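You operate a simulated robot arm through the tools that you are given. There is no shell and no other tool. Be economical: measure what you need, move in short steps, check, and stop when the job is done.

You are at the controls of a simulated two-armed robot. One attempt, no reset.

Task
Open the fridge door, put the white jelly plate from the upper shelf of the fridge on the low right shelf of the wide cupboard and shut the door again. Take the cap off the white jar and lay it down on the top of the fridge. Turn the cold dial to 7 C. Put the white plate from the steel shelf behind the hot cabinet in the right basin. Close the front left door. Put the purple cloth on the top of the small table away on the top of the side table. Take the dark cupcake from the top of the right display table and leave it on top of the blue scrubber. Take the cupcake from the top of the right display table and put it on top of the squat pot. Switch the jelly switch on. Put the ticket that says "5" from the top of the long table on the shelf of the corner table. Take the large orange bowl on the right end of the counter and put it away on the top of the store table. Do these in any order.

The check looks at the end state, three seconds after you hand in, the way a careful person would. Anything else that was tipped, shoved, dropped, spilled or broken makes it a failure. A push-on lid holds only when it is set on centred and level and pressed home; a screw cap is set on level and turned clockwise until tight. Flat cloth is picked up by pressing the open fingertips on it (5 to 10 N) and closing them slowly along it; thin cloth reads only 2 to 8 mm in the jaws.

Robot
Two 6-joint arms with two-finger parallel grippers on one trunk, on a base that drives. Base frame: it is fixed to the floor where the robot stands at the start and does not move with it; the origin is under the middle of the robot, x ahead of it, y to its left, z up. Readings come in mm, degrees, newtons and seconds.
The left shoulder is at the start at [60, 187, 1010], the right one opposite. With the tool pointing down near the work surface each hand reaches from about 100 to 480 mm from the robot's upright axis, wherever it stands, measured 20 degrees to its own side. Places, roughly: blue scrubber (9x8x4 cm) [-4400, -4500, 800]; cold dial [400, 100, 800]; cupcake (8x8x8 cm) [-3300, -2500, 800]; dark cupcake (6x6x6 cm) [-2800, -2400, 800]; fridge door [400, 300, 400]; front left door [-1000, -1400, 1100]; jelly switch [-4600, -3000, 500]; large orange bowl (16x15x7 cm) [-2700, -1000, 800]; low right shelf of the wide cupboard [-2000, 1200, 600]; purple cloth (7x10x5 cm) [-2100, -1900, 700]; right basin [400, 1900, 800]; shelf of the corner table [-5800, -5200, 200]; squat pot (25x17x13 cm) [-3100, 400, 900]; ticket [-5000, -1750, 750]; top of the side table [-2900, -4200, 800]; top of the store table [-7500, -2600, 800]; white jar (10x10x9 cm) [400, 300, 900]; white plate (13x12x3 cm) [-900, -600, 600]. Payload 1.57 kg a hand.
The tool frame of a hand sits at the grasp point between the pads (the TCP): z along the fingers, y along the line on which they close. The tips reach 30 mm beyond it. Largest opening 110 mm; finger width 24, thickness 12; the body of the gripper, 48 by 112 mm, starts 78 mm behind the TCP.
Orientation is that of the tool frame in the base frame, as a unit quaternion [w, x, y, z]. With the fingers straight down and closing along the base's y, the tool's x points along the base's -x, its y along +y and its z along -z.

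Tools
- The arms move only by the tool apply_moves. It takes "left_commands", "right_commands" or both (then of equal length, played together; a hand with none holds still); each is one flat list of numbers, 6 for each row, row after row: the shift along the tool's x, y, z in mm, then the turn, a rotation vector about the tool's x, y, z in degrees. In form: [tx, ty, tz, wx, wy, wz, tx, ty, tz, wx, wy, wz, ...]. A call has 1 to 20 rows; each row shifts and turns the commanded pose from where the row before left it, along the tool's axes as they then stand. "left_gripper" and "right_gripper" are, for a hand that has rows, the opening, from 0 (shut) to 1 (fully open), set as the call begins (left out, the last holds). Rows are played at 5 a second. More than 50 mm and 8.6 degrees between two rows, or a gripper value outside its range, and nothing of the call is played. A pose out of reach is approached as far as the arm can. The call stops where the force on the tool passes 40 N (or 10 N more than at its start, if that is more) or the arm is blocked; 0.2 s more then pass. The fingers move at their own pace (about 153 mm/s each) and stop on an object; they squeeze with about 34 N. The grip force told is the motor's: it shows also when the fingers shut on nothing. Time passes only in rows, and 0.2 s behind the last, so rows that do not move let the fingers close. It gives the time, the measured TCP pose, the force on the tool (base axes), the opening and the grip force at its end, in the units of the frame above (readings bear some noise), with the torque about the TCP (base axes, N m) and any sound that the robot's microphone picked up.
- Cameras (640 x 400 px; columns grow to the right, rows downward): "scene" is now at [3, 31.3, 1544.3]; the picture's right is [0.47, -0.88, 0.00], its down [-0.73, -0.38, -0.57] and it looks along [0.50, 0.27, -0.82] (base axes); focal length 226 px, centre (320, 200). "left" rides on the left gripper at [70, -16, -141] in its tool frame; the picture's right is [0.23, 0.97, 0.00], its down [-0.86, 0.20, -0.48] and it looks along [-0.47, 0.11, 0.88] (tool axes); focal length 222 px, centre (320, 200). "right" rides on the right gripper at [70, 16, -141] in its tool frame; the picture's right is [-0.23, 0.97, 0.00], its down [-0.86, -0.20, -0.48] and it looks along [-0.47, -0.11, 0.88] (tool axes); focal length 222 px, centre (320, 200). There is no depth. A picture from a camera that has moved, and an enlarged one, comes with that camera's place and axes in the base frame and with its lens.
- grab_frame(camera): a new picture of that camera. No time passes.
- raise_lower(by): slides the trunk up (or, below 0, down) by that many mm; the arms and the scene camera ride with it, the base frame stays. It gives what a move gives, with no picture.
- roll_base(legs): drives the robot by 1 to 6 legs, each [ahead, left, turn to the left] in mm, mm and degrees, along the robot's own axes; the way and the turn of a leg run together, so that a leg with both is an arc; at most 1500 mm and 180 degrees a leg. The arms and the cameras ride along, it lands a little off, and it stops where it bumps. It gives what a move gives.
- pan_tilt(pan, tilt): turns the head with the scene camera to pan (to the left, within 86 degrees either way) and tilt (down, from -29 to 69), counted from straight ahead of the robot. It gives what a move gives.
- close_up(camera, box): a new picture of the part [left, top, right, bottom] of that camera's present view, enlarged. No time passes.
- job_done(): hands the job in; it is judged then, once.

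Go step by step. Nothing tells you exact positions but the pictures and the camera data: compare them with the known pose of the tool, close in by small moves and look again before you grip or let go. The budget is 525 turns and 298 pictures, counting those below and the enlarged ones. Unless the task says otherwise, let go and move clear before handing in, and close with one line.

The tools are called after "Emit:" as a command line: name --argument value ..., lists and objects as JSON in quotes. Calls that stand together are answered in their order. apply_moves: Moves the arms, as the interface text tells. Its arguments: {"type":"object","properties":{"left_commands":{"type":"array","items":{"type":"number"}},"left_gripper":{"type":"number"},"right_commands":{"type":"array","items":{"type":"number"}},"right_gripper":{"type":"number"}},"required":[]} The other tools are called the same way: raise_lower (by) slides the trunk up or down; roll_base (legs) drives the base; pan_tilt (pan, tilt) turns the head that bears the scene camera; grab_frame (camera) takes a picture; close_up (camera, box) takes an enlarged picture of a part of a camera's view; job_done () hands the job in.

At the start:

```text
t: 0.0
left_position: [263.4, 397.0, 1218.9]
left_tool_rot: [0.0, 0.001, 1.0, 0.001]
left_ft_force: [0.0, 0.3, -0.3]
left_torque: [0.01, 0.02, 0.0]
left_gripper_width: 109.7
left_finger_force: 0.0
right_position: [339.6, 54.1, 1239.6]
right_tool_rot: [0.0, 0.0, 1.0, 0.0]
right_ft_force: [-0.3, -0.4, 0.6]
right_torque: [0.03, -0.02, 0.02]
right_gripper_width: 109.9
right_finger_force: 0.1
trunk travel left (down, up): [-638.0, 352.0]
robot x, y, heading: [-0.5, 1.7, -0.0]
head pan, tilt: [27.9, 55.3]
```

scene: 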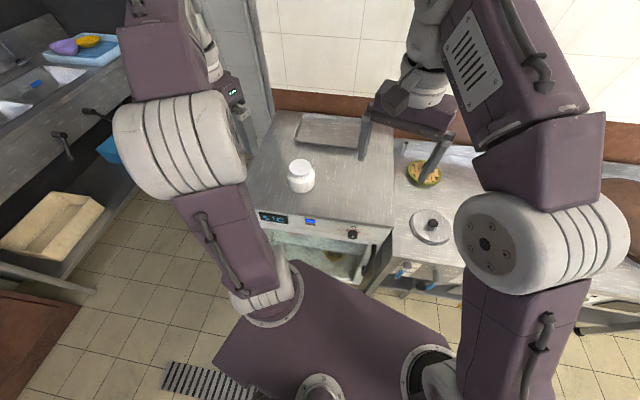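
right: 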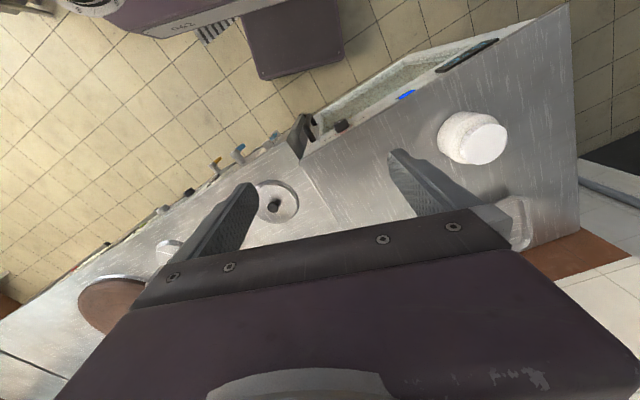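
left: 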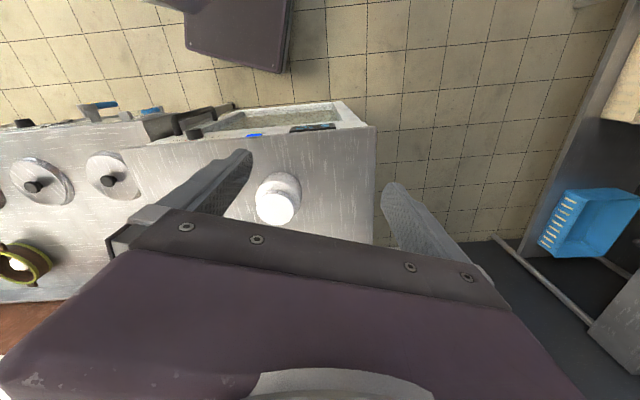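

I see the low fridge with the white jar on top, with display, dial and door on its front. I'll look closer before moving.

Emit:
close_up --camera "scene" --box '[230, 140, 430, 300]'

Emit:
close_up --camera "left" --box '[100, 80, 420, 280]'

```text
2.50 times, centred on (330, 220) of scene
camera zoom: at [3.0, 31.3, 1544.3], right [0.47, -0.88, 0.0], down [-0.73, -0.38, -0.57], along [0.5, 0.27, -0.82], focal length 564 px, centre (295, 150)
```

zoom: 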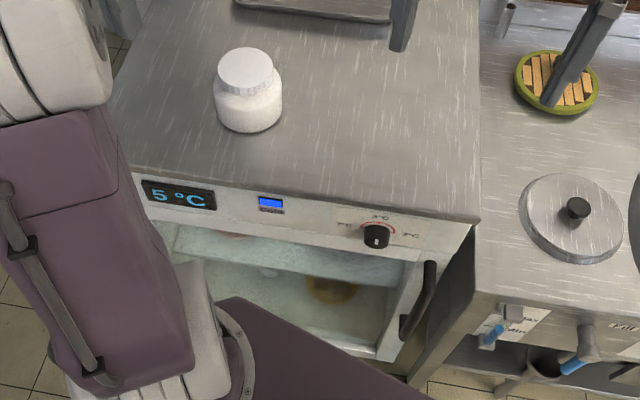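

```text
2.00 times, centred on (260, 180) of left
camera zoom: at [194.0, 381.0, 1360.1], right [-0.23, 0.97, 0.0], down [0.86, 0.2, 0.48], along [0.47, 0.11, -0.88], focal length 444 px, centre (440, 240)
```

zoom: 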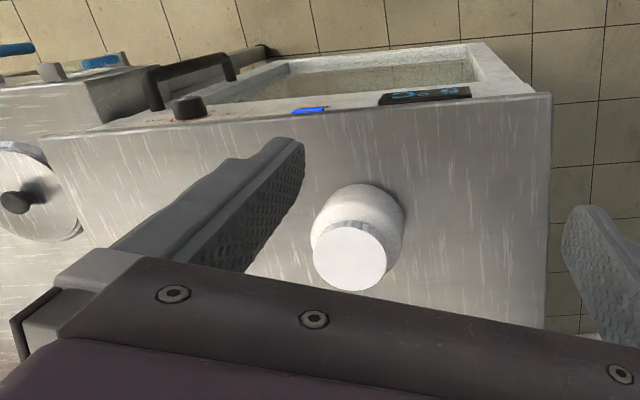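

The fridge is turned about 20° to my left, with its front edge running from about (423,-6) to (257,440) and its top at about z 875. The jar cap is at about (446,345,965). I'll square up to the fridge and look again.

Emit:
roll_base --legs '[[0, 0, 20.4]]'

Emit:
pan_tilt --pan 0 --tilt 50

Emit:
grab_frame --camera "scene"

Emit:
grab_frame --camera "right"

```text
t: 1.5
left_position: [108.1, 462.6, 1219.3]
left_tool_rot: [0.0, -0.177, 0.984, 0.0]
left_ft_force: [0.1, 0.9, 0.4]
left_torque: [0.0, -0.05, 0.02]
left_gripper_width: 109.8
left_finger_force: 0.1
right_position: [299.5, 168.7, 1239.4]
right_tool_rot: [0.0, -0.177, 0.984, 0.0]
right_ft_force: [0.3, -0.8, -0.8]
right_torque: [0.01, 0.0, 0.03]
right_gripper_width: 110.0
right_finger_force: 0.0
trunk travel left (down, up): [-638.0, 352.0]
robot x, y, heading: [3.2, 3.2, 20.5]
head pan, tilt: [27.9, 55.3]
```

```text
t: 2.4
left_position: [108.8, 461.6, 1219.5]
left_tool_rot: [0.0, -0.177, 0.984, -0.001]
left_ft_force: [0.9, 0.7, 0.1]
left_torque: [-0.02, 0.0, 0.01]
left_gripper_width: 110.1
left_finger_force: 0.1
right_position: [299.4, 167.7, 1238.8]
right_tool_rot: [0.001, -0.177, 0.984, 0.0]
right_ft_force: [0.5, 0.6, -0.1]
right_torque: [0.0, 0.03, 0.02]
right_gripper_width: 109.9
right_finger_force: 0.1
trunk travel left (down, up): [-638.0, 352.0]
robot x, y, heading: [-2.6, 2.5, 20.4]
head pan, tilt: [0.0, 50.0]
```

```text
292 pictures are left
camera scene: at [15.5, 3.7, 1551.2], right [0.35, -0.94, 0.0], down [-0.72, -0.27, -0.64], along [0.6, 0.22, -0.77], focal length 226 px, centre (320, 200)
```

scene: 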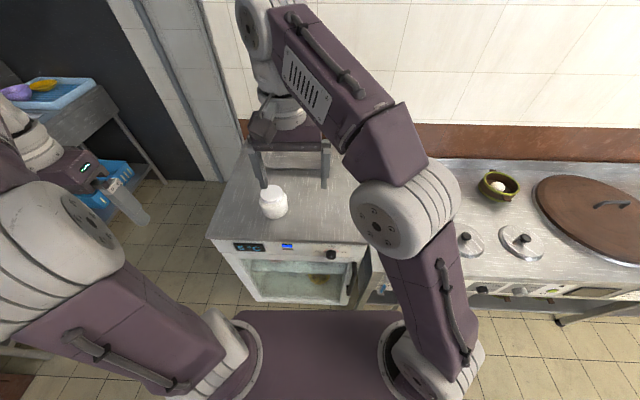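

```text
291 pictures are left
camera right: at [228.3, 159.0, 1380.6], right [-0.13, 0.99, 0.0], down [0.87, 0.11, 0.48], along [0.47, 0.06, -0.88], focal length 222 px, centre (320, 200)
```

right: 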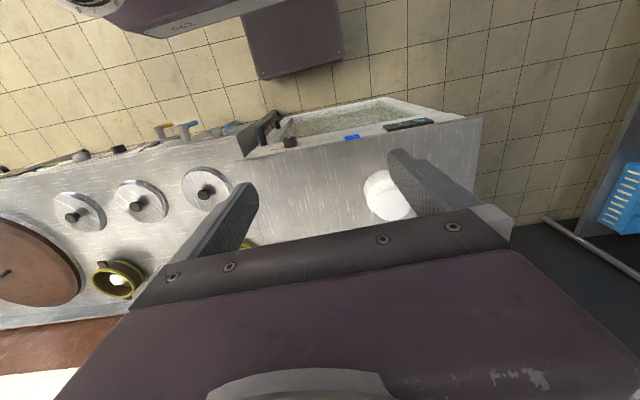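

I'm square to the fridge. I'll drive closer, raise the trunk and take a close look at the jar.

Emit:
roll_base --legs '[[120, 0, 0]]'

Emit:
close_up --camera "right" --box '[240, 80, 480, 230]'

Emit:
close_up --camera "scene" --box '[200, 160, 400, 310]'

```text
t: 3.6
left_position: [218.9, 504.7, 1220.7]
left_tool_rot: [0.0, -0.176, 0.984, 0.001]
left_ft_force: [-0.3, 0.1, 0.9]
left_torque: [0.02, 0.02, -0.04]
left_gripper_width: 110.0
left_finger_force: 0.1
right_position: [410.2, 208.6, 1239.5]
right_tool_rot: [0.001, -0.176, 0.984, 0.0]
right_ft_force: [-0.5, 0.3, -0.2]
right_torque: [0.0, 0.01, -0.03]
right_gripper_width: 109.9
right_finger_force: 0.0
trunk travel left (down, up): [-638.0, 352.0]
robot x, y, heading: [112.8, 43.9, 20.0]
head pan, tilt: [0.0, 50.0]
```

```text
2.67 times, centred on (360, 155) of right
camera zoom: at [338.7, 199.7, 1380.9], right [-0.13, 0.99, 0.0], down [0.87, 0.11, 0.48], along [0.48, 0.06, -0.88], focal length 592 px, centre (213, 320)
```

zoom: 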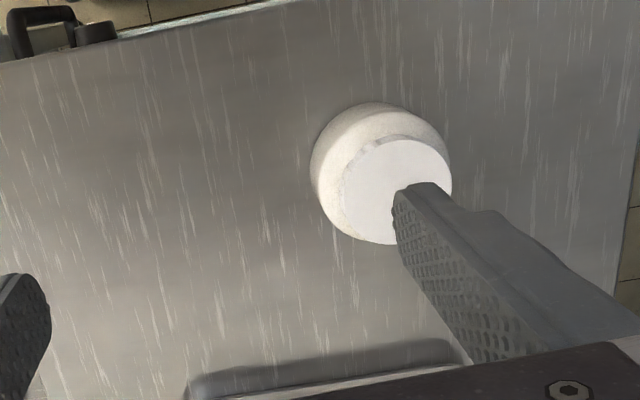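

```text
2.67 times, centred on (300, 235) of scene
camera zoom: at [125.7, 44.5, 1551.2], right [0.35, -0.94, 0.0], down [-0.72, -0.27, -0.64], along [0.6, 0.22, -0.77], focal length 602 px, centre (373, 107)
```

zoom: 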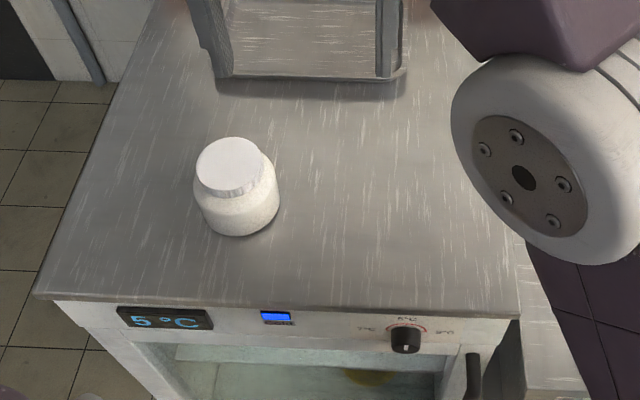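

The jar is at about (443,344), with the cap top at z 965, about 70 mm wide. I'll sidestep left so both hands can reach it, and raise the trunk.

Emit:
roll_base --legs '[[0, 150, 0.4]]'

Emit:
raise_lower --by 200

Emit:
close_up --camera "right" --box '[160, 40, 480, 240]'

```text
t: 5.0
left_position: [164.4, 643.9, 1220.2]
left_tool_rot: [0.0, -0.181, 0.983, 0.001]
left_ft_force: [0.1, 0.5, -0.2]
left_torque: [0.03, 0.01, 0.0]
left_gripper_width: 110.0
left_finger_force: 0.1
right_position: [357.3, 349.2, 1239.5]
right_tool_rot: [-0.001, -0.179, 0.984, 0.001]
right_ft_force: [-0.5, -0.5, -0.5]
right_torque: [0.0, 0.02, 0.01]
right_gripper_width: 109.9
right_finger_force: 0.1
trunk travel left (down, up): [-638.0, 352.0]
robot x, y, heading: [60.0, 180.2, 21.0]
head pan, tilt: [0.0, 50.0]
```

```text
t: 7.2
left_position: [164.3, 645.1, 1418.7]
left_tool_rot: [0.001, -0.18, 0.984, -0.001]
left_ft_force: [-0.2, 0.4, -0.1]
left_torque: [0.01, 0.0, -0.02]
left_gripper_width: 109.9
left_finger_force: 0.0
right_position: [357.6, 350.9, 1439.3]
right_tool_rot: [0.0, -0.18, 0.984, 0.0]
right_ft_force: [-0.1, 0.3, -0.2]
right_torque: [-0.01, 0.02, 0.05]
right_gripper_width: 109.9
right_finger_force: 0.1
trunk travel left (down, up): [-838.0, 152.0]
robot x, y, heading: [59.4, 178.0, 20.9]
head pan, tilt: [0.0, 50.0]
```

```text
2.00 times, centred on (320, 140) of right
camera zoom: at [286.1, 341.0, 1580.7], right [-0.13, 0.99, 0.0], down [0.87, 0.12, 0.48], along [0.47, 0.06, -0.88], focal length 444 px, centre (320, 320)
```

zoom: 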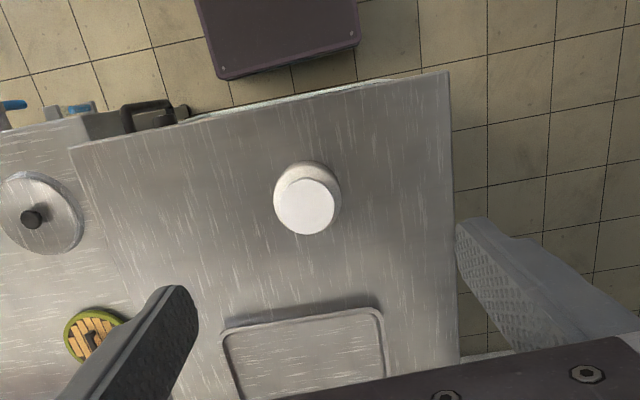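

Next I bring the right hand above the jar and stop at z≈1050 to check.

Emit:
apply_moves --right_commands '[-38, -19, 0, 0, 0, 0, -38, -19, 0, 0, 0, 0, 0, 0, 49, 0, 0, 0, 0, 0, 49, 0, 0, 0, 0, 0, 49, 0, 0, 0, 0, 0, 49, 0, 0, 0, 0, 0, 49, 0, 0, 0, 0, 0, 49, 0, 0, 0, 0, 0, 49, 0, 0, 0, 0, 0, 46, 0, 0, 0]'

Emit:
grab_frame --camera "right"

Emit:
grab_frame --camera "scene"

```text
t: 9.4
left_position: [165.2, 644.9, 1418.0]
left_tool_rot: [0.0, -0.181, 0.984, 0.0]
left_ft_force: [0.9, -0.7, -0.3]
left_torque: [-0.02, -0.01, -0.03]
left_gripper_width: 110.0
left_finger_force: 0.1
right_position: [433.7, 334.7, 1034.8]
right_tool_rot: [0.001, -0.181, 0.983, 0.001]
right_ft_force: [-0.7, -0.3, -1.1]
right_torque: [-0.03, 0.01, 0.02]
right_gripper_width: 110.0
right_finger_force: 0.0
right hand out of reach, approached as far as the arm can: row 1, 2
trunk travel left (down, up): [-838.0, 152.0]
robot x, y, heading: [61.5, 179.2, 20.8]
head pan, tilt: [0.0, 50.0]
```

```text
287 pictures are left
camera right: at [363.6, 325.6, 1177.1], right [-0.13, 0.99, 0.0], down [0.87, 0.12, 0.48], along [0.47, 0.06, -0.88], focal length 222 px, centre (320, 200)
```

right: 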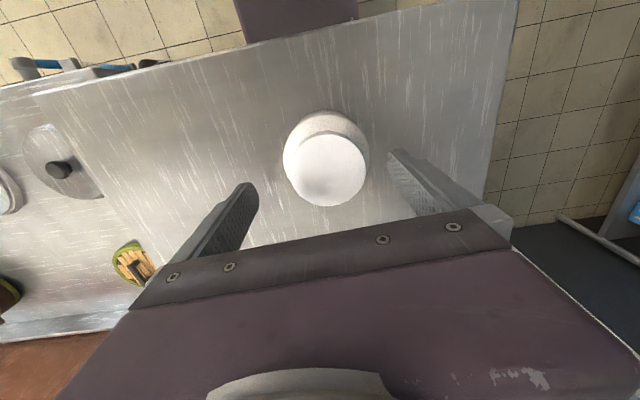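

```text
286 pictures are left
camera scene: at [75.2, 185.3, 1751.2], right [0.35, -0.94, 0.0], down [-0.72, -0.27, -0.64], along [0.6, 0.23, -0.77], focal length 226 px, centre (320, 200)
```

scene: 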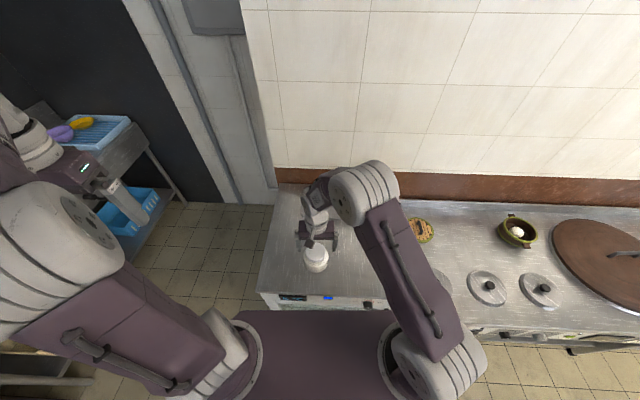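

The cap is at (444,344), so I shift ahead 12 mm and left 5 mm, lower, and grip it.

Emit:
apply_moves --right_commands '[-12.5, 5, 0, 0, 0, 0, 0, 0, 33, 0, 0, 0, 0, 0, 30, 0, 0, 0]'

Emit:
apply_moves --right_commands '[0, 0, 0, 0, 0, 0, 0, 0, 0, 0, 0, 0, 0, 0, 0, 0, 0, 0]' --right_gripper 0.4

Emit:
grab_frame --camera "right"

```text
t: 10.2
left_position: [165.0, 645.4, 1418.9]
left_tool_rot: [0.001, -0.18, 0.984, 0.0]
left_ft_force: [0.2, -0.4, 0.4]
left_torque: [0.01, -0.01, -0.02]
left_gripper_width: 109.8
left_finger_force: 0.1
right_position: [445.2, 342.6, 973.7]
right_tool_rot: [0.001, -0.18, 0.984, 0.0]
right_ft_force: [-0.4, -0.6, 0.5]
right_torque: [0.0, -0.01, -0.04]
right_gripper_width: 110.0
right_finger_force: 0.1
trunk travel left (down, up): [-838.0, 152.0]
robot x, y, heading: [59.4, 183.8, 20.7]
head pan, tilt: [0.0, 50.0]
```

```text
t: 11.0
left_position: [162.5, 644.3, 1420.0]
left_tool_rot: [0.001, -0.181, 0.983, -0.001]
left_ft_force: [0.4, -0.1, 0.2]
left_torque: [0.02, 0.0, 0.01]
left_gripper_width: 109.9
left_finger_force: 0.1
right_position: [444.8, 343.1, 975.6]
right_tool_rot: [0.003, -0.18, 0.984, 0.001]
right_ft_force: [7.3, 1.5, 34.9]
right_torque: [-0.51, -0.19, -0.07]
right_gripper_width: 74.3
right_finger_force: 34.0
trunk travel left (down, up): [-838.0, 152.0]
robot x, y, heading: [57.3, 179.3, 20.8]
head pan, tilt: [0.0, 50.0]
```

```text
285 pictures are left
camera right: at [373.3, 333.5, 1117.2], right [-0.13, 0.99, 0.0], down [0.87, 0.11, 0.48], along [0.48, 0.07, -0.88], focal length 222 px, centre (320, 200)
```

right: 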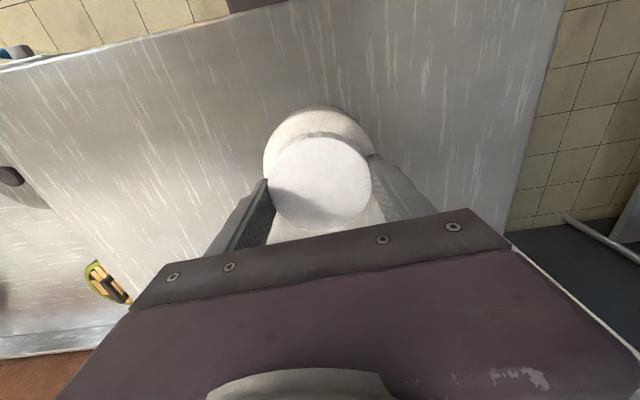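

The cap is gripped at 74 mm, but the fingertips press on the jar's shoulder (35 N). I'll reopen, lift 8 mm and grip again.

Emit:
apply_moves --right_commands '[0, 0, 0, 0, 0, 0, 0, 0, 0, 0, 0, 0, 0, 0, -8, 0, 0, 0]' --right_gripper 0.85

Emit:
apply_moves --right_commands '[0, 0, 0, 0, 0, 0, 0, 0, 0, 0, 0, 0, 0, 0, 0, 0, 0, 0]' --right_gripper 0.5

```text
t: 11.8
left_position: [163.9, 643.5, 1419.6]
left_tool_rot: [0.0, -0.18, 0.984, 0.0]
left_ft_force: [-0.2, -1.2, 0.2]
left_torque: [-0.03, 0.03, 0.01]
left_gripper_width: 109.9
left_finger_force: 0.1
right_position: [444.9, 342.6, 982.1]
right_tool_rot: [0.0, -0.181, 0.984, 0.0]
right_ft_force: [0.5, -0.2, 0.6]
right_torque: [-0.01, -0.04, 0.01]
right_gripper_width: 93.4
right_finger_force: 0.0
trunk travel left (down, up): [-838.0, 152.0]
robot x, y, heading: [56.9, 178.0, 21.0]
head pan, tilt: [0.0, 50.0]
```

```text
t: 12.6
left_position: [163.6, 644.5, 1419.0]
left_tool_rot: [0.0, -0.181, 0.984, 0.0]
left_ft_force: [-0.3, 1.2, 1.4]
left_torque: [-0.02, 0.01, -0.03]
left_gripper_width: 109.9
left_finger_force: 0.1
right_position: [443.7, 343.2, 980.9]
right_tool_rot: [0.0, -0.18, 0.984, 0.0]
right_ft_force: [-2.4, 1.0, -0.1]
right_torque: [-0.17, -0.04, -0.01]
right_gripper_width: 73.9
right_finger_force: 34.3
trunk travel left (down, up): [-838.0, 152.0]
robot x, y, heading: [57.9, 183.5, 20.9]
head pan, tilt: [0.0, 50.0]
```

I have a clean grip on the cap. Next I test a counter-clockwise twist of 40°.

Emit:
apply_moves --right_commands '[0, 0, 0, 0, 0, -8, 0, 0, 0, 0, 0, -8, 0, 0, 0, 0, 0, -8, 0, 0, 0, 0, 0, -8, 0, 0, 0, 0, 0, -8]'

Emit:
grab_frame --camera "right"

```text
t: 13.8
left_position: [163.3, 645.6, 1419.5]
left_tool_rot: [0.0, -0.181, 0.984, 0.0]
left_ft_force: [-0.3, -1.1, -0.2]
left_torque: [0.03, -0.03, -0.05]
left_gripper_width: 110.0
left_finger_force: 0.0
right_position: [444.6, 343.5, 981.7]
right_tool_rot: [0.001, -0.507, 0.862, 0.0]
right_ft_force: [-1.9, 3.1, 2.3]
right_torque: [0.06, 0.01, 0.0]
right_gripper_width: 73.9
right_finger_force: 34.4
trunk travel left (down, up): [-838.0, 152.0]
robot x, y, heading: [58.7, 179.7, 20.8]
head pan, tilt: [0.0, 50.0]
```

```text
284 pictures are left
camera right: at [396.3, 290.2, 1123.4], right [-0.74, 0.67, 0.0], down [0.59, 0.65, 0.48], along [0.32, 0.35, -0.88], focal length 222 px, centre (320, 200)
```

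right: 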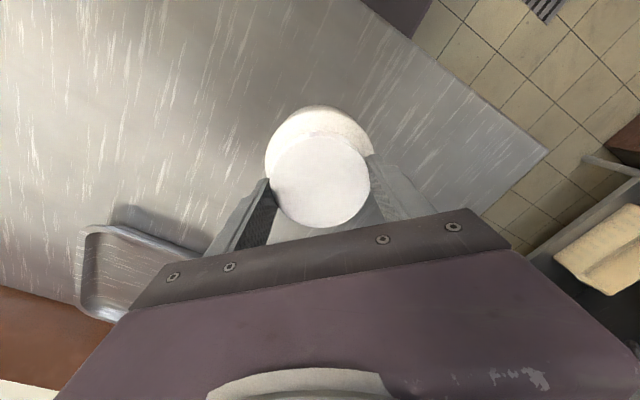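

There's almost no torque. I'll lift 15 mm to see whether the jar comes along.

Emit:
apply_moves --right_commands '[0, 0, -5, 0, 0, 0, 0, 0, -5, 0, 0, 0, 0, 0, -5, 0, 0, 0]'

Emit:
close_up --camera "scene" --box '[270, 190, 370, 310]'

```text
t: 14.6
left_position: [166.0, 644.7, 1419.5]
left_tool_rot: [0.0, -0.181, 0.984, 0.0]
left_ft_force: [-0.4, -0.1, -0.4]
left_torque: [0.0, -0.01, -0.01]
left_gripper_width: 109.7
left_finger_force: 0.1
right_position: [444.7, 343.1, 996.1]
right_tool_rot: [0.0, -0.506, 0.863, 0.0]
right_ft_force: [-0.1, -0.5, -7.3]
right_torque: [0.0, -0.01, -0.03]
right_gripper_width: 73.8
right_finger_force: 33.5
trunk travel left (down, up): [-838.0, 152.0]
robot x, y, heading: [55.9, 181.6, 20.9]
head pan, tilt: [0.0, 50.0]
```

```text
3.33 times, centred on (320, 250) of scene
camera zoom: at [75.0, 184.9, 1751.1], right [0.35, -0.94, 0.0], down [-0.72, -0.27, -0.64], along [0.6, 0.23, -0.77], focal length 752 px, centre (320, 33)
```

zoom: 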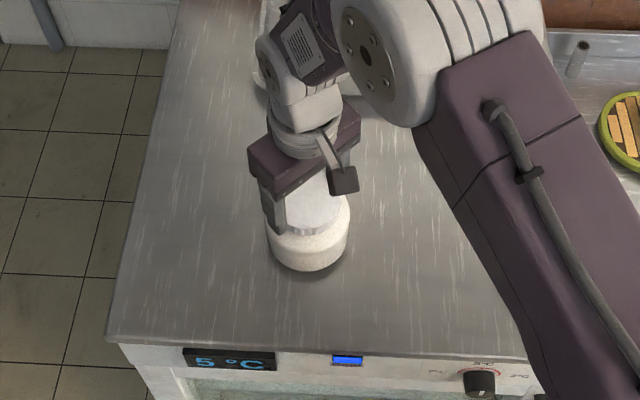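

The jar (about 0.74 kg) lifts along with the cap, so I need the left hand on the body. I set it down and turn the right wrist back 88° to make room, and start posing the left hand for an inclined side grip.

Emit:
apply_moves --right_commands '[0, 0, 5, 0, 0, 0, 0, 0, 5, 0, 0, 0, 0, 0, 4, 0, 0, 0, 0, 0, 0, 0, 0, 8, 0, 0, 0, 0, 0, 8, 0, 0, 0, 0, 0, 8, 0, 0, 0, 0, 0, 8, 0, 0, 0, 0, 0, 8, 0, 0, 0, 0, 0, 8, 0, 0, 0, 0, 0, 8, 0, 0, 0, 0, 0, 8, 0, 0, 0, 0, 0, 8, 0, 0, 0, 0, 0, 8, 0, 0, 0, 0, 0, 8]'

Emit:
apply_moves --left_commands '[0, 0, 48, 0, 0, 7.5, 0, 0, 48, 0, 0, 7.5, 0, 0, 48, 0, 0, 7.5, 0, 0, 48, 0, 0, 7.5, 0, 0, 20, 0, -7.5, 0, 0, 0, 0, 0, -7.5, 0, 0, 0, 0, 0, -7.5, 0, 0, 0, 0, 0, -7.5, 0, 0, 0, 0, 0, -7.5, 0, 0, 0, 0, 0, -7.5, 0, 0, 0, 0, 0, -7.5, 0, 0, 0, 0, 0, -7.5, 0]'

Emit:
grab_frame --camera "scene"

Emit:
grab_frame --camera "left"

```text
t: 17.6
left_position: [165.9, 645.5, 1419.1]
left_tool_rot: [0.0, -0.181, 0.983, 0.001]
left_ft_force: [0.0, -0.4, 0.5]
left_torque: [-0.02, 0.01, -0.02]
left_gripper_width: 109.7
left_finger_force: 0.0
right_position: [445.7, 342.3, 982.5]
right_tool_rot: [0.0, 0.236, 0.972, 0.0]
right_ft_force: [0.1, -0.8, -4.6]
right_torque: [-0.06, -0.01, 0.05]
right_gripper_width: 74.0
right_finger_force: 33.9
trunk travel left (down, up): [-838.0, 152.0]
robot x, y, heading: [58.7, 177.5, 20.9]
head pan, tilt: [0.0, 50.0]
```

```text
t: 20.2
left_position: [164.7, 644.4, 1206.8]
left_tool_rot: [0.499, 0.07, 0.863, -0.04]
left_ft_force: [-0.1, 0.1, -0.5]
left_torque: [-0.02, -0.02, 0.01]
left_gripper_width: 109.9
left_finger_force: 0.1
right_position: [444.7, 341.5, 982.7]
right_tool_rot: [0.0, 0.236, 0.972, 0.0]
right_ft_force: [0.3, 0.2, -3.8]
right_torque: [0.0, 0.02, 0.0]
right_gripper_width: 73.6
right_finger_force: 34.4
trunk travel left (down, up): [-838.0, 152.0]
robot x, y, heading: [62.1, 179.5, 20.8]
head pan, tilt: [0.0, 50.0]
```

```text
282 pictures are left
camera scene: at [74.3, 185.5, 1751.2], right [0.35, -0.94, 0.0], down [-0.72, -0.27, -0.64], along [0.6, 0.23, -0.77], focal length 226 px, centre (320, 200)
```

scene: 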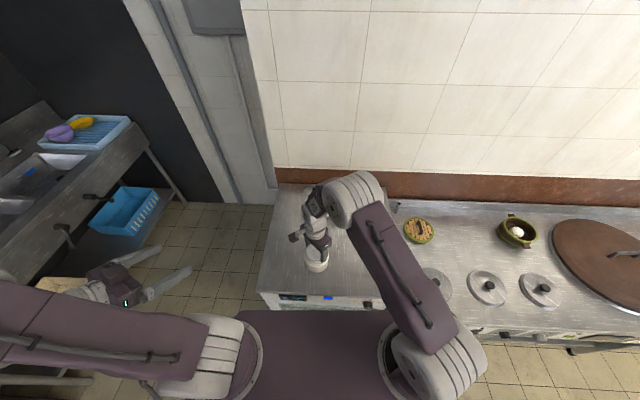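

```text
281 pictures are left
camera left: at [7.0, 655.4, 1216.5], right [0.04, 0.98, -0.2], down [0.04, 0.19, 0.98], along [1.0, -0.05, -0.03], focal length 222 px, centre (320, 200)
```

left: 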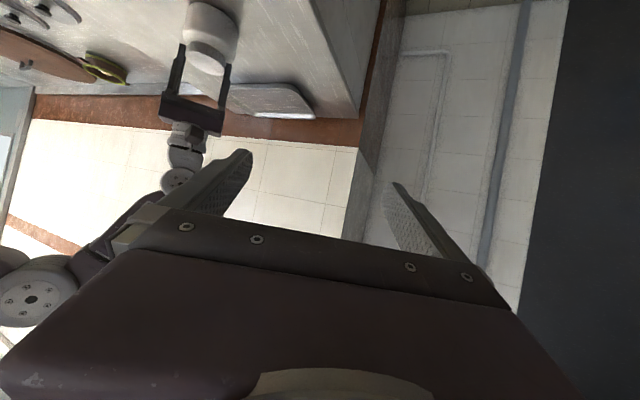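

The left orientation is as intended. I move to the pre-grasp, 120 mm back from the jar.

Emit:
apply_moves --left_commands '[11.8, -28.1, 33.4, 0, 0, 0, 11.8, -28.1, 33.4, 0, 0, 0, 11.8, -28.1, 33.4, 0, 0, 0, 11.8, -28.1, 33.4, 0, 0, 0, 11.8, -28.1, 33.4, 0, 0, 0, 11.8, -28.1, 33.4, 0, 0, 0, 11.8, -28.1, 33.4, 0, 0, 0, 11.8, -28.1, 33.4, 0, 0, 0, 11.8, -28.1, 33.4, 0, 0, 0]'

Emit:
grab_frame --camera "left"

Emit:
close_up --camera "scene" --box '[220, 180, 420, 330]'

```text
t: 22.2
left_position: [296.4, 559.1, 1180.0]
left_tool_rot: [0.496, 0.07, 0.864, -0.043]
left_ft_force: [-0.6, -0.1, -0.2]
left_torque: [0.01, -0.04, 0.01]
left_gripper_width: 110.0
left_finger_force: 0.0
left hand out of reach, approached as far as the arm can: row 2, 3, 4, 5, 6, 7, 8, 9
right_position: [445.1, 343.0, 982.4]
right_tool_rot: [0.0, 0.235, 0.972, -0.001]
right_ft_force: [1.2, -0.6, -4.0]
right_torque: [-0.04, 0.03, 0.02]
right_gripper_width: 73.5
right_finger_force: 33.8
trunk travel left (down, up): [-838.0, 152.0]
robot x, y, heading: [58.1, 182.5, 20.9]
head pan, tilt: [0.0, 50.0]
```

```text
280 pictures are left
camera left: at [138.8, 569.2, 1191.5], right [0.04, 0.98, -0.2], down [0.05, 0.2, 0.98], along [1.0, -0.05, -0.04], focal length 222 px, centre (320, 200)
```

left: 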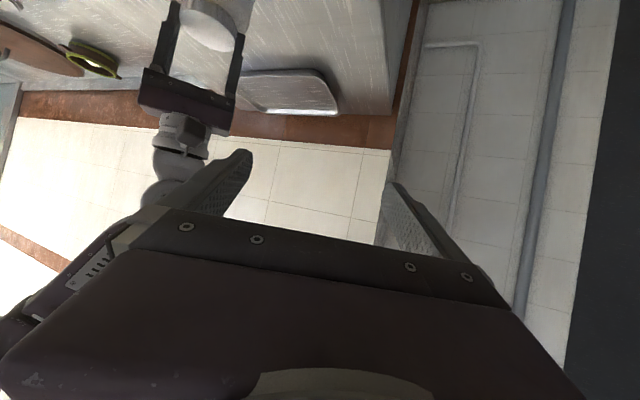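

```text
2.67 times, centred on (320, 255) of scene
camera zoom: at [74.8, 184.1, 1751.2], right [0.35, -0.94, 0.0], down [-0.72, -0.27, -0.64], along [0.6, 0.23, -0.77], focal length 602 px, centre (320, 53)
```

zoom: 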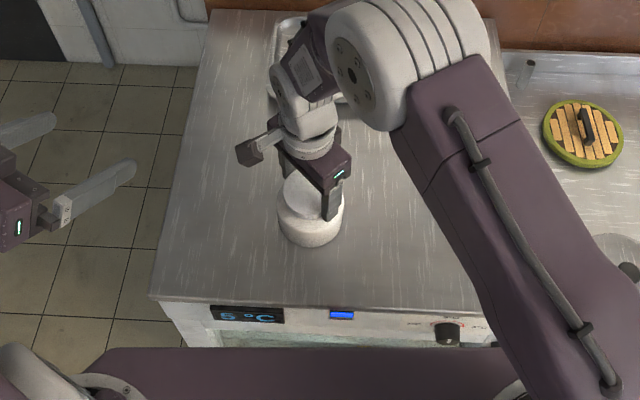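

The left arm can't reach from that angle. I'll yaw the hand to come from the jar's left side instead.

Emit:
apply_moves --left_commands '[0, 0, 0, 6.94, 0, 4.0, 0, 0, 0, 6.94, 0, 4.0, 0, 0, 0, 6.94, 0, 4.0, 0, 0, 0, 6.94, 0, 4.0, 0, 0, 0, 6.94, 0, 4.0]'

```text
t: 23.4
left_position: [295.7, 559.7, 1180.5]
left_tool_rot: [0.454, 0.362, 0.787, -0.21]
left_ft_force: [-0.4, -0.3, 0.4]
left_torque: [0.01, -0.03, -0.05]
left_gripper_width: 109.7
left_finger_force: 0.1
right_position: [445.1, 342.1, 981.7]
right_tool_rot: [-0.001, 0.236, 0.972, -0.001]
right_ft_force: [0.7, -2.1, -1.7]
right_torque: [-0.01, -0.02, -0.05]
right_gripper_width: 73.9
right_finger_force: 34.0
trunk travel left (down, up): [-838.0, 152.0]
robot x, y, heading: [61.8, 180.8, 20.7]
head pan, tilt: [0.0, 50.0]
```

Emit:
apply_moves --left_commands '[18.9, -4.7, 38.9, 0, 0, 0, 18.9, -4.7, 38.9, 0, 0, 0, 18.9, -4.7, 38.9, 0, 0, 0, 18.9, -4.7, 38.9, 0, 0, 0, 18.9, -4.7, 38.9, 0, 0, 0, 18.9, -4.7, 38.9, 0, 0, 0]'

Emit:
close_up --camera "scene" --box '[220, 180, 420, 330]'

Emit:
grab_frame --camera "left"

```text
t: 24.8
left_position: [409.3, 480.5, 983.3]
left_tool_rot: [0.453, 0.361, 0.787, -0.212]
left_ft_force: [-0.4, 0.4, -0.3]
left_torque: [-0.02, -0.01, 0.0]
left_gripper_width: 109.7
left_finger_force: 0.1
left hand out of reach, approached as far as the arm can: row 3, 4, 5, 6
right_position: [444.2, 343.1, 981.9]
right_tool_rot: [0.0, 0.235, 0.972, 0.001]
right_ft_force: [-0.2, -1.0, -1.9]
right_torque: [-0.06, 0.0, -0.03]
right_gripper_width: 73.5
right_finger_force: 33.9
trunk travel left (down, up): [-838.0, 152.0]
robot x, y, heading: [60.4, 180.3, 20.7]
head pan, tilt: [0.0, 50.0]
```

```text
2.67 times, centred on (320, 255) of scene
camera zoom: at [75.4, 184.6, 1751.3], right [0.35, -0.94, 0.0], down [-0.72, -0.27, -0.64], along [0.6, 0.23, -0.77], focal length 602 px, centre (320, 53)
```

zoom: 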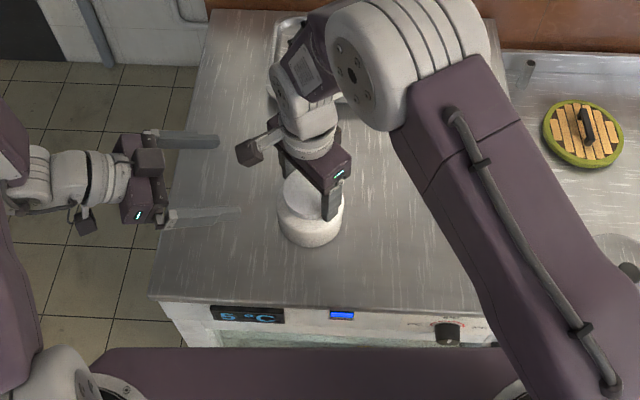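

```text
277 pictures are left
camera left: at [294.6, 590.3, 993.8], right [0.66, 0.72, -0.2], down [0.17, 0.12, 0.98], along [0.73, -0.68, -0.04], focal length 222 px, centre (320, 200)
```

left: 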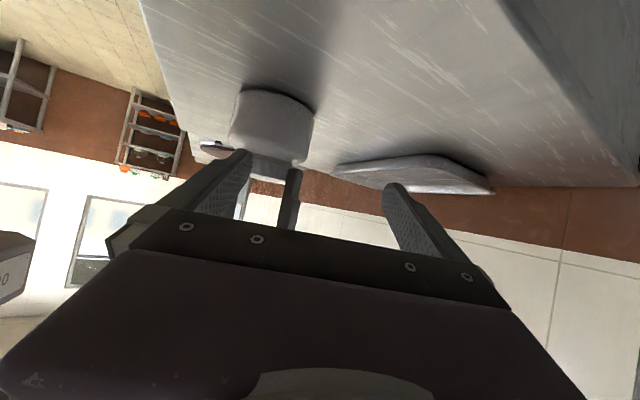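

Nearly there. I'll yaw 20° more so the hand comes squarely from the left.

Emit:
apply_moves --left_commands '[0, 0, 0, 5.78, 0, 3.33, 0, 0, 0, 5.78, 0, 3.33, 0, 0, 0, 5.78, 0, 3.33]'

```text
t: 25.6
left_position: [408.3, 482.2, 984.2]
left_tool_rot: [0.41, 0.493, 0.712, -0.285]
left_ft_force: [-0.3, -0.1, -0.4]
left_torque: [-0.03, 0.0, 0.01]
left_gripper_width: 110.1
left_finger_force: 0.1
right_position: [444.8, 342.7, 982.8]
right_tool_rot: [0.0, 0.235, 0.972, 0.0]
right_ft_force: [0.7, 0.3, -2.4]
right_torque: [0.02, -0.04, 0.01]
right_gripper_width: 73.4
right_finger_force: 34.5
trunk travel left (down, up): [-838.0, 152.0]
robot x, y, heading: [53.7, 178.7, 21.0]
head pan, tilt: [0.0, 50.0]
```

Emit:
apply_moves --left_commands '[1.3, -7.3, 16.7, 0, 0, 0, 1.3, -7.3, 16.7, 0, 0, 0]'

Emit:
apply_moves --right_commands '[0, 0, 0, 0, 0, 8, 0, 0, 0, 0, 0, 8, 0, 0, 0, 0, 0, 8, 0, 0, 0, 0, 0, 8, 0, 0, 0, 0, 0, 8, 0, 0, 0, 0, 0, 8, 0, 0, 0, 0, 0, 8]'

Emit:
grab_frame --camera "left"

Emit:
close_up --camera "scene" --box '[240, 190, 400, 310]'

```text
t: 26.2
left_position: [403.9, 451.2, 964.0]
left_tool_rot: [0.411, 0.492, 0.713, -0.284]
left_ft_force: [0.0, 0.2, -0.1]
left_torque: [0.04, -0.01, -0.01]
left_gripper_width: 110.0
left_finger_force: 0.1
right_position: [444.0, 341.8, 982.2]
right_tool_rot: [0.0, 0.235, 0.972, 0.0]
right_ft_force: [0.5, 1.2, -2.8]
right_torque: [0.02, -0.01, 0.01]
right_gripper_width: 73.6
right_finger_force: 33.6
trunk travel left (down, up): [-838.0, 152.0]
robot x, y, heading: [58.8, 180.6, 20.6]
head pan, tilt: [0.0, 50.0]
```

```text
t: 27.8
left_position: [404.5, 451.0, 964.9]
left_tool_rot: [0.411, 0.492, 0.713, -0.284]
left_ft_force: [0.4, 0.2, 0.2]
left_torque: [-0.02, 0.01, -0.01]
left_gripper_width: 109.9
left_finger_force: 0.1
right_position: [445.6, 342.7, 981.7]
right_tool_rot: [0.0, 0.666, 0.746, 0.0]
right_ft_force: [0.0, -0.4, -3.4]
right_torque: [-0.02, -0.03, 0.09]
right_gripper_width: 73.7
right_finger_force: 34.2
trunk travel left (down, up): [-838.0, 152.0]
robot x, y, heading: [55.6, 180.1, 21.0]
head pan, tilt: [0.0, 50.0]
```

```text
276 pictures are left
camera left: at [334.3, 592.8, 975.1], right [0.87, 0.45, -0.2], down [0.19, 0.06, 0.98], along [0.45, -0.89, -0.04], focal length 222 px, centre (320, 200)
```

left: 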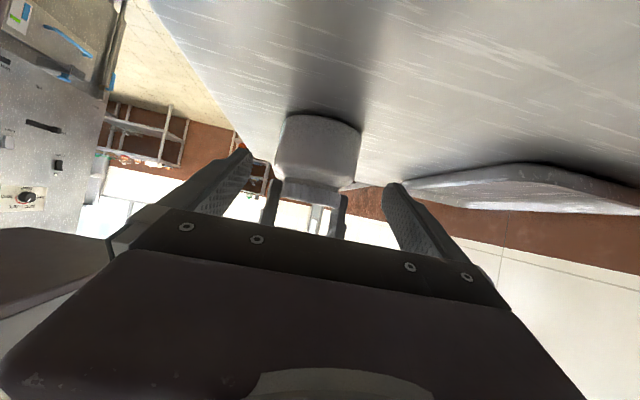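

```text
3.33 times, centred on (320, 250) of scene
camera zoom: at [74.9, 184.6, 1751.2], right [0.35, -0.94, 0.0], down [-0.72, -0.27, -0.64], along [0.6, 0.23, -0.77], focal length 752 px, centre (320, 33)
```

zoom: 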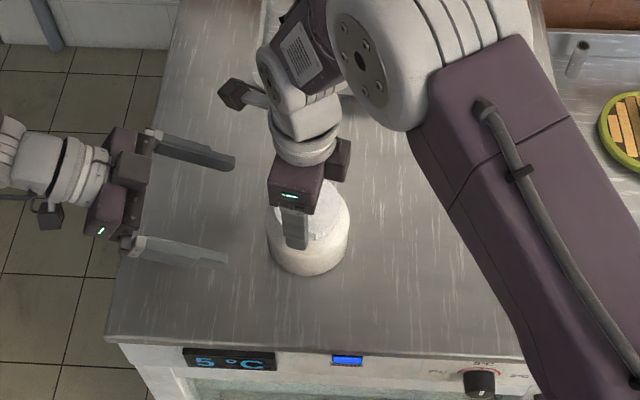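

The jar is centred between the left fingers. I advance along the tool axis, watching force.

Emit:
apply_moves --left_commands '[0, 0, 20, 0, 0, 0, 0, 0, 20, 0, 0, 0, 0, 0, 15, 0, 0, 0]'

Emit:
grab_frame --camera "left"

```text
t: 28.6
left_position: [420.7, 406.2, 937.6]
left_tool_rot: [0.411, 0.492, 0.712, -0.285]
left_ft_force: [0.3, -0.9, -0.6]
left_torque: [-0.01, 0.02, -0.05]
left_gripper_width: 109.8
left_finger_force: 0.0
right_position: [444.3, 343.6, 980.8]
right_tool_rot: [0.0, 0.665, 0.747, 0.0]
right_ft_force: [-0.4, -0.5, -2.6]
right_torque: [0.01, -0.01, 0.0]
right_gripper_width: 73.5
right_finger_force: 34.5
trunk travel left (down, up): [-838.0, 152.0]
robot x, y, heading: [58.7, 177.3, 20.7]
head pan, tilt: [0.0, 50.0]
```

```text
274 pictures are left
camera left: at [350.6, 548.3, 947.6], right [0.87, 0.45, -0.2], down [0.19, 0.06, 0.98], along [0.45, -0.89, -0.04], focal length 222 px, centre (320, 200)
```

left: 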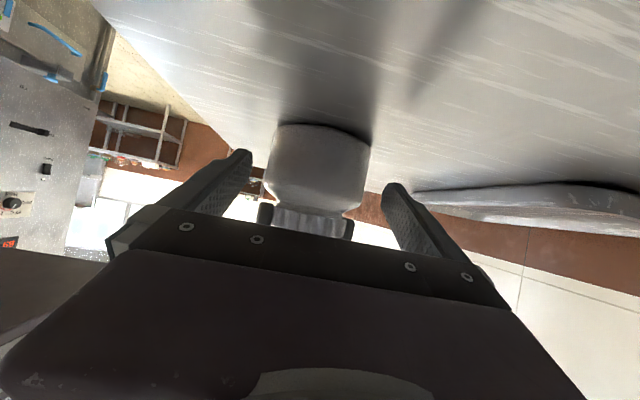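

Emit:
apply_moves --left_commands '[0, 0, 20, 0, 0, 0, 0, 0, 20, 0, 0, 0, 0, 0, 13, 0, 0, 0, 0, 0, 10, 0, 0, 0]'

Emit:
apply_moves --left_commands '[0, 0, 0, 0, 0, 0, 0, 0, 0, 0, 0, 0, 0, 0, 0, 0, 0, 0]' --left_gripper 0.8

Emit:
grab_frame --camera "left"

```text
t: 29.6
left_position: [440.2, 356.5, 906.5]
left_tool_rot: [0.411, 0.493, 0.712, -0.285]
left_ft_force: [0.1, -0.1, -0.6]
left_torque: [0.0, -0.01, 0.01]
left_gripper_width: 110.1
left_finger_force: 0.1
right_position: [444.8, 343.6, 981.9]
right_tool_rot: [0.0, 0.664, 0.748, -0.001]
right_ft_force: [-1.4, 0.7, -3.3]
right_torque: [-0.02, 0.0, -0.05]
right_gripper_width: 73.5
right_finger_force: 33.6
trunk travel left (down, up): [-838.0, 152.0]
robot x, y, heading: [62.3, 179.1, 20.9]
head pan, tilt: [0.0, 50.0]
```

```text
t: 30.4
left_position: [441.0, 356.2, 906.1]
left_tool_rot: [0.41, 0.493, 0.713, -0.284]
left_ft_force: [-3.0, -3.3, -0.3]
left_torque: [-0.01, -0.13, -0.04]
left_gripper_width: 99.2
left_finger_force: 33.9
right_position: [446.0, 342.4, 983.1]
right_tool_rot: [0.0, 0.665, 0.747, -0.001]
right_ft_force: [2.0, 0.9, -4.1]
right_torque: [0.04, 0.03, -0.02]
right_gripper_width: 73.6
right_finger_force: 34.2
trunk travel left (down, up): [-838.0, 152.0]
robot x, y, heading: [58.3, 180.8, 20.5]
head pan, tilt: [0.0, 50.0]
```

```text
273 pictures are left
camera left: at [370.4, 497.4, 916.0], right [0.87, 0.45, -0.2], down [0.19, 0.06, 0.98], along [0.45, -0.89, -0.04], focal length 222 px, centre (320, 200)
```

left: 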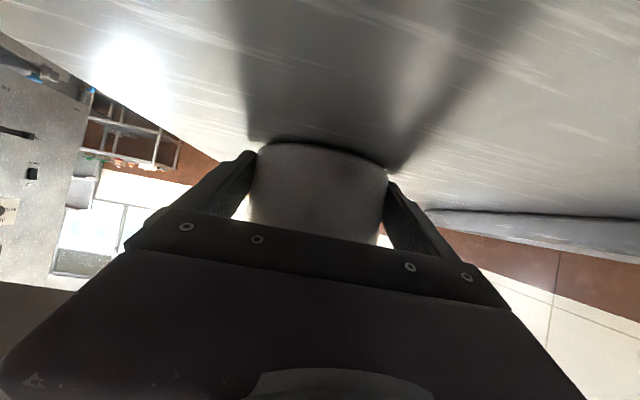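

The jar body is held at 99 mm. Now I twist the cap counter-clockwise.

Emit:
apply_moves --right_commands '[0, 0, 0, 0, 0, -8, 0, 0, 0, 0, 0, -8, 0, 0, 0, 0, 0, -8, 0, 0, 0, 0, 0, -8, 0, 0, 0, 0, 0, -8, 0, 0, 0, 0, 0, -8]'

```text
t: 31.8
left_position: [439.9, 354.2, 905.7]
left_tool_rot: [0.411, 0.492, 0.712, -0.285]
left_ft_force: [-1.3, -7.4, 0.7]
left_torque: [0.29, -0.07, -0.07]
left_gripper_width: 99.5
left_finger_force: 34.1
right_position: [444.4, 343.4, 983.6]
right_tool_rot: [0.0, 0.301, 0.954, 0.001]
right_ft_force: [1.0, 5.7, -0.3]
right_torque: [0.17, 0.0, 0.0]
right_gripper_width: 73.6
right_finger_force: 34.3
trunk travel left (down, up): [-838.0, 152.0]
robot x, y, heading: [63.4, 183.3, 21.1]
head pan, tilt: [0.0, 50.0]
```

Emit:
apply_moves --right_commands '[0, 0, -2, 0, 0, 0, 0, 0, -2, 0, 0, 0, 0, 0, -2, 0, 0, 0]'

Emit:
grab_frame --camera "left"

```text
t: 32.6
left_position: [441.0, 354.4, 907.6]
left_tool_rot: [0.413, 0.492, 0.711, -0.286]
left_ft_force: [-10.8, -5.0, 26.8]
left_torque: [-0.19, -0.55, -0.19]
left_gripper_width: 99.5
left_finger_force: 33.8
right_position: [445.7, 341.4, 988.8]
right_tool_rot: [-0.001, 0.303, 0.953, -0.001]
right_ft_force: [11.6, 5.7, -34.2]
right_torque: [0.21, -0.47, -0.03]
right_gripper_width: 73.5
right_finger_force: 33.8
trunk travel left (down, up): [-838.0, 152.0]
robot x, y, heading: [58.8, 179.1, 20.9]
head pan, tilt: [0.0, 50.0]
```

```text
272 pictures are left
camera left: at [371.3, 497.5, 916.6], right [0.87, 0.45, -0.2], down [0.19, 0.06, 0.98], along [0.45, -0.89, -0.03], focal length 222 px, centre (320, 200)
```

left: 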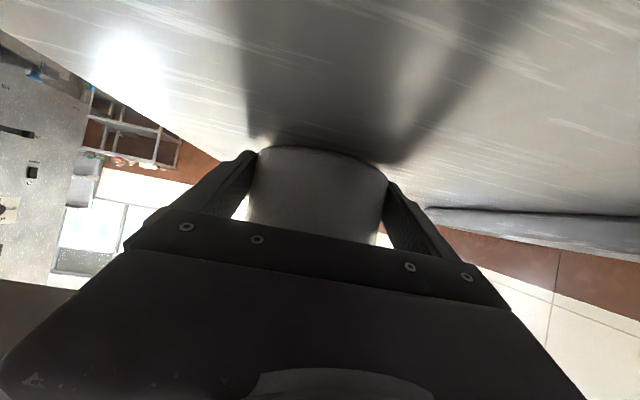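

It's a screw cap that needs more turns. I relax, regrip, and turn again.

Emit:
apply_moves --right_commands '[0, 0, 5, 0, 0, 0]'

Emit:
apply_moves --right_commands '[0, 0, 0, 0, 0, 0, 0, 0, 0, 0, 0, 0, 0, 0, 0, 0, 0, 8, 0, 0, 0, 0, 0, 8, 0, 0, 0, 0, 0, 8, 0, 0, 0, 0, 0, 8, 0, 0, 0, 0, 0, 8, 0, 0, 0, 0, 0, 8, 0, 0, 0, 0, 0, 8, 0, 0, 0, 0, 0, 8, 0, 0, 0, 0, 0, 8, 0, 0, 0, 0, 0, 8, 0, 0, 0, 0, 0, 8]' --right_gripper 0.8

Emit:
apply_moves --right_commands '[0, 0, 0, 0, 0, 0, 0, 0, 0, 0, 0, 0, 0, 0, 0, 0, 0, 0, 0, 0, 0, 0, 0, -8, 0, 0, 0, 0, 0, -8, 0, 0, 0, 0, 0, -8, 0, 0, 0, 0, 0, -8, 0, 0, 0, 0, 0, -8, 0, 0, 0, 0, 0, -8, 0, 0, 0, 0, 0, -8, 0, 0, 0, 0, 0, -8, 0, 0, 0, 0, 0, -8, 0, 0, 0, 0, 0, -8, 0, 0, 0, 0, 0, -8]' --right_gripper 0.5

Emit:
apply_moves --right_commands '[0, 0, -2, 0, 0, 0, 0, 0, -2, 0, 0, 0]'

```text
t: 33.0
left_position: [441.2, 356.1, 905.7]
left_tool_rot: [0.411, 0.491, 0.715, -0.282]
left_ft_force: [-1.5, 2.1, -0.3]
left_torque: [-0.31, -0.62, 0.11]
left_gripper_width: 99.3
left_finger_force: 34.1
right_position: [445.3, 341.9, 985.2]
right_tool_rot: [0.0, 0.304, 0.953, 0.0]
right_ft_force: [3.8, -1.5, 0.0]
right_torque: [0.2, 0.23, -0.01]
right_gripper_width: 73.6
right_finger_force: 34.0
trunk travel left (down, up): [-838.0, 152.0]
robot x, y, heading: [59.4, 180.5, 20.8]
head pan, tilt: [0.0, 50.0]
```

```text
t: 35.8
left_position: [441.5, 356.5, 905.8]
left_tool_rot: [0.41, 0.493, 0.712, -0.286]
left_ft_force: [0.3, -0.3, -7.4]
left_torque: [0.11, 0.0, 0.0]
left_gripper_width: 99.1
left_finger_force: 33.7
right_position: [445.5, 342.7, 983.2]
right_tool_rot: [-0.003, 0.88, 0.475, -0.002]
right_ft_force: [-0.5, 0.7, 0.5]
right_torque: [0.02, -0.03, 0.02]
right_gripper_width: 87.9
right_finger_force: 0.0
trunk travel left (down, up): [-838.0, 152.0]
robot x, y, heading: [57.9, 180.6, 20.8]
head pan, tilt: [0.0, 50.0]
```

```text
t: 38.8
left_position: [441.3, 356.7, 906.0]
left_tool_rot: [0.411, 0.492, 0.713, -0.284]
left_ft_force: [-1.2, 9.2, -12.1]
left_torque: [-0.28, 0.12, 0.08]
left_gripper_width: 99.6
left_finger_force: 33.5
right_position: [446.5, 342.8, 982.7]
right_tool_rot: [0.0, 0.302, 0.953, -0.002]
right_ft_force: [1.8, -9.0, 4.6]
right_torque: [-0.26, -0.23, -0.06]
right_gripper_width: 74.1
right_finger_force: 34.0
trunk travel left (down, up): [-838.0, 152.0]
robot x, y, heading: [55.6, 176.3, 20.8]
head pan, tilt: [0.0, 50.0]
```

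```text
t: 39.4
left_position: [441.0, 355.0, 907.5]
left_tool_rot: [0.413, 0.492, 0.711, -0.285]
left_ft_force: [-10.7, 4.5, 18.7]
left_torque: [-0.29, -0.45, -0.14]
left_gripper_width: 99.1
left_finger_force: 34.0
right_position: [445.3, 341.7, 986.3]
right_tool_rot: [0.0, 0.302, 0.953, 0.0]
right_ft_force: [10.6, -6.1, -26.6]
right_torque: [-0.34, -0.44, 0.05]
right_gripper_width: 73.9
right_finger_force: 34.0
trunk travel left (down, up): [-838.0, 152.0]
robot x, y, heading: [60.1, 182.2, 20.7]
head pan, tilt: [0.0, 50.0]
```

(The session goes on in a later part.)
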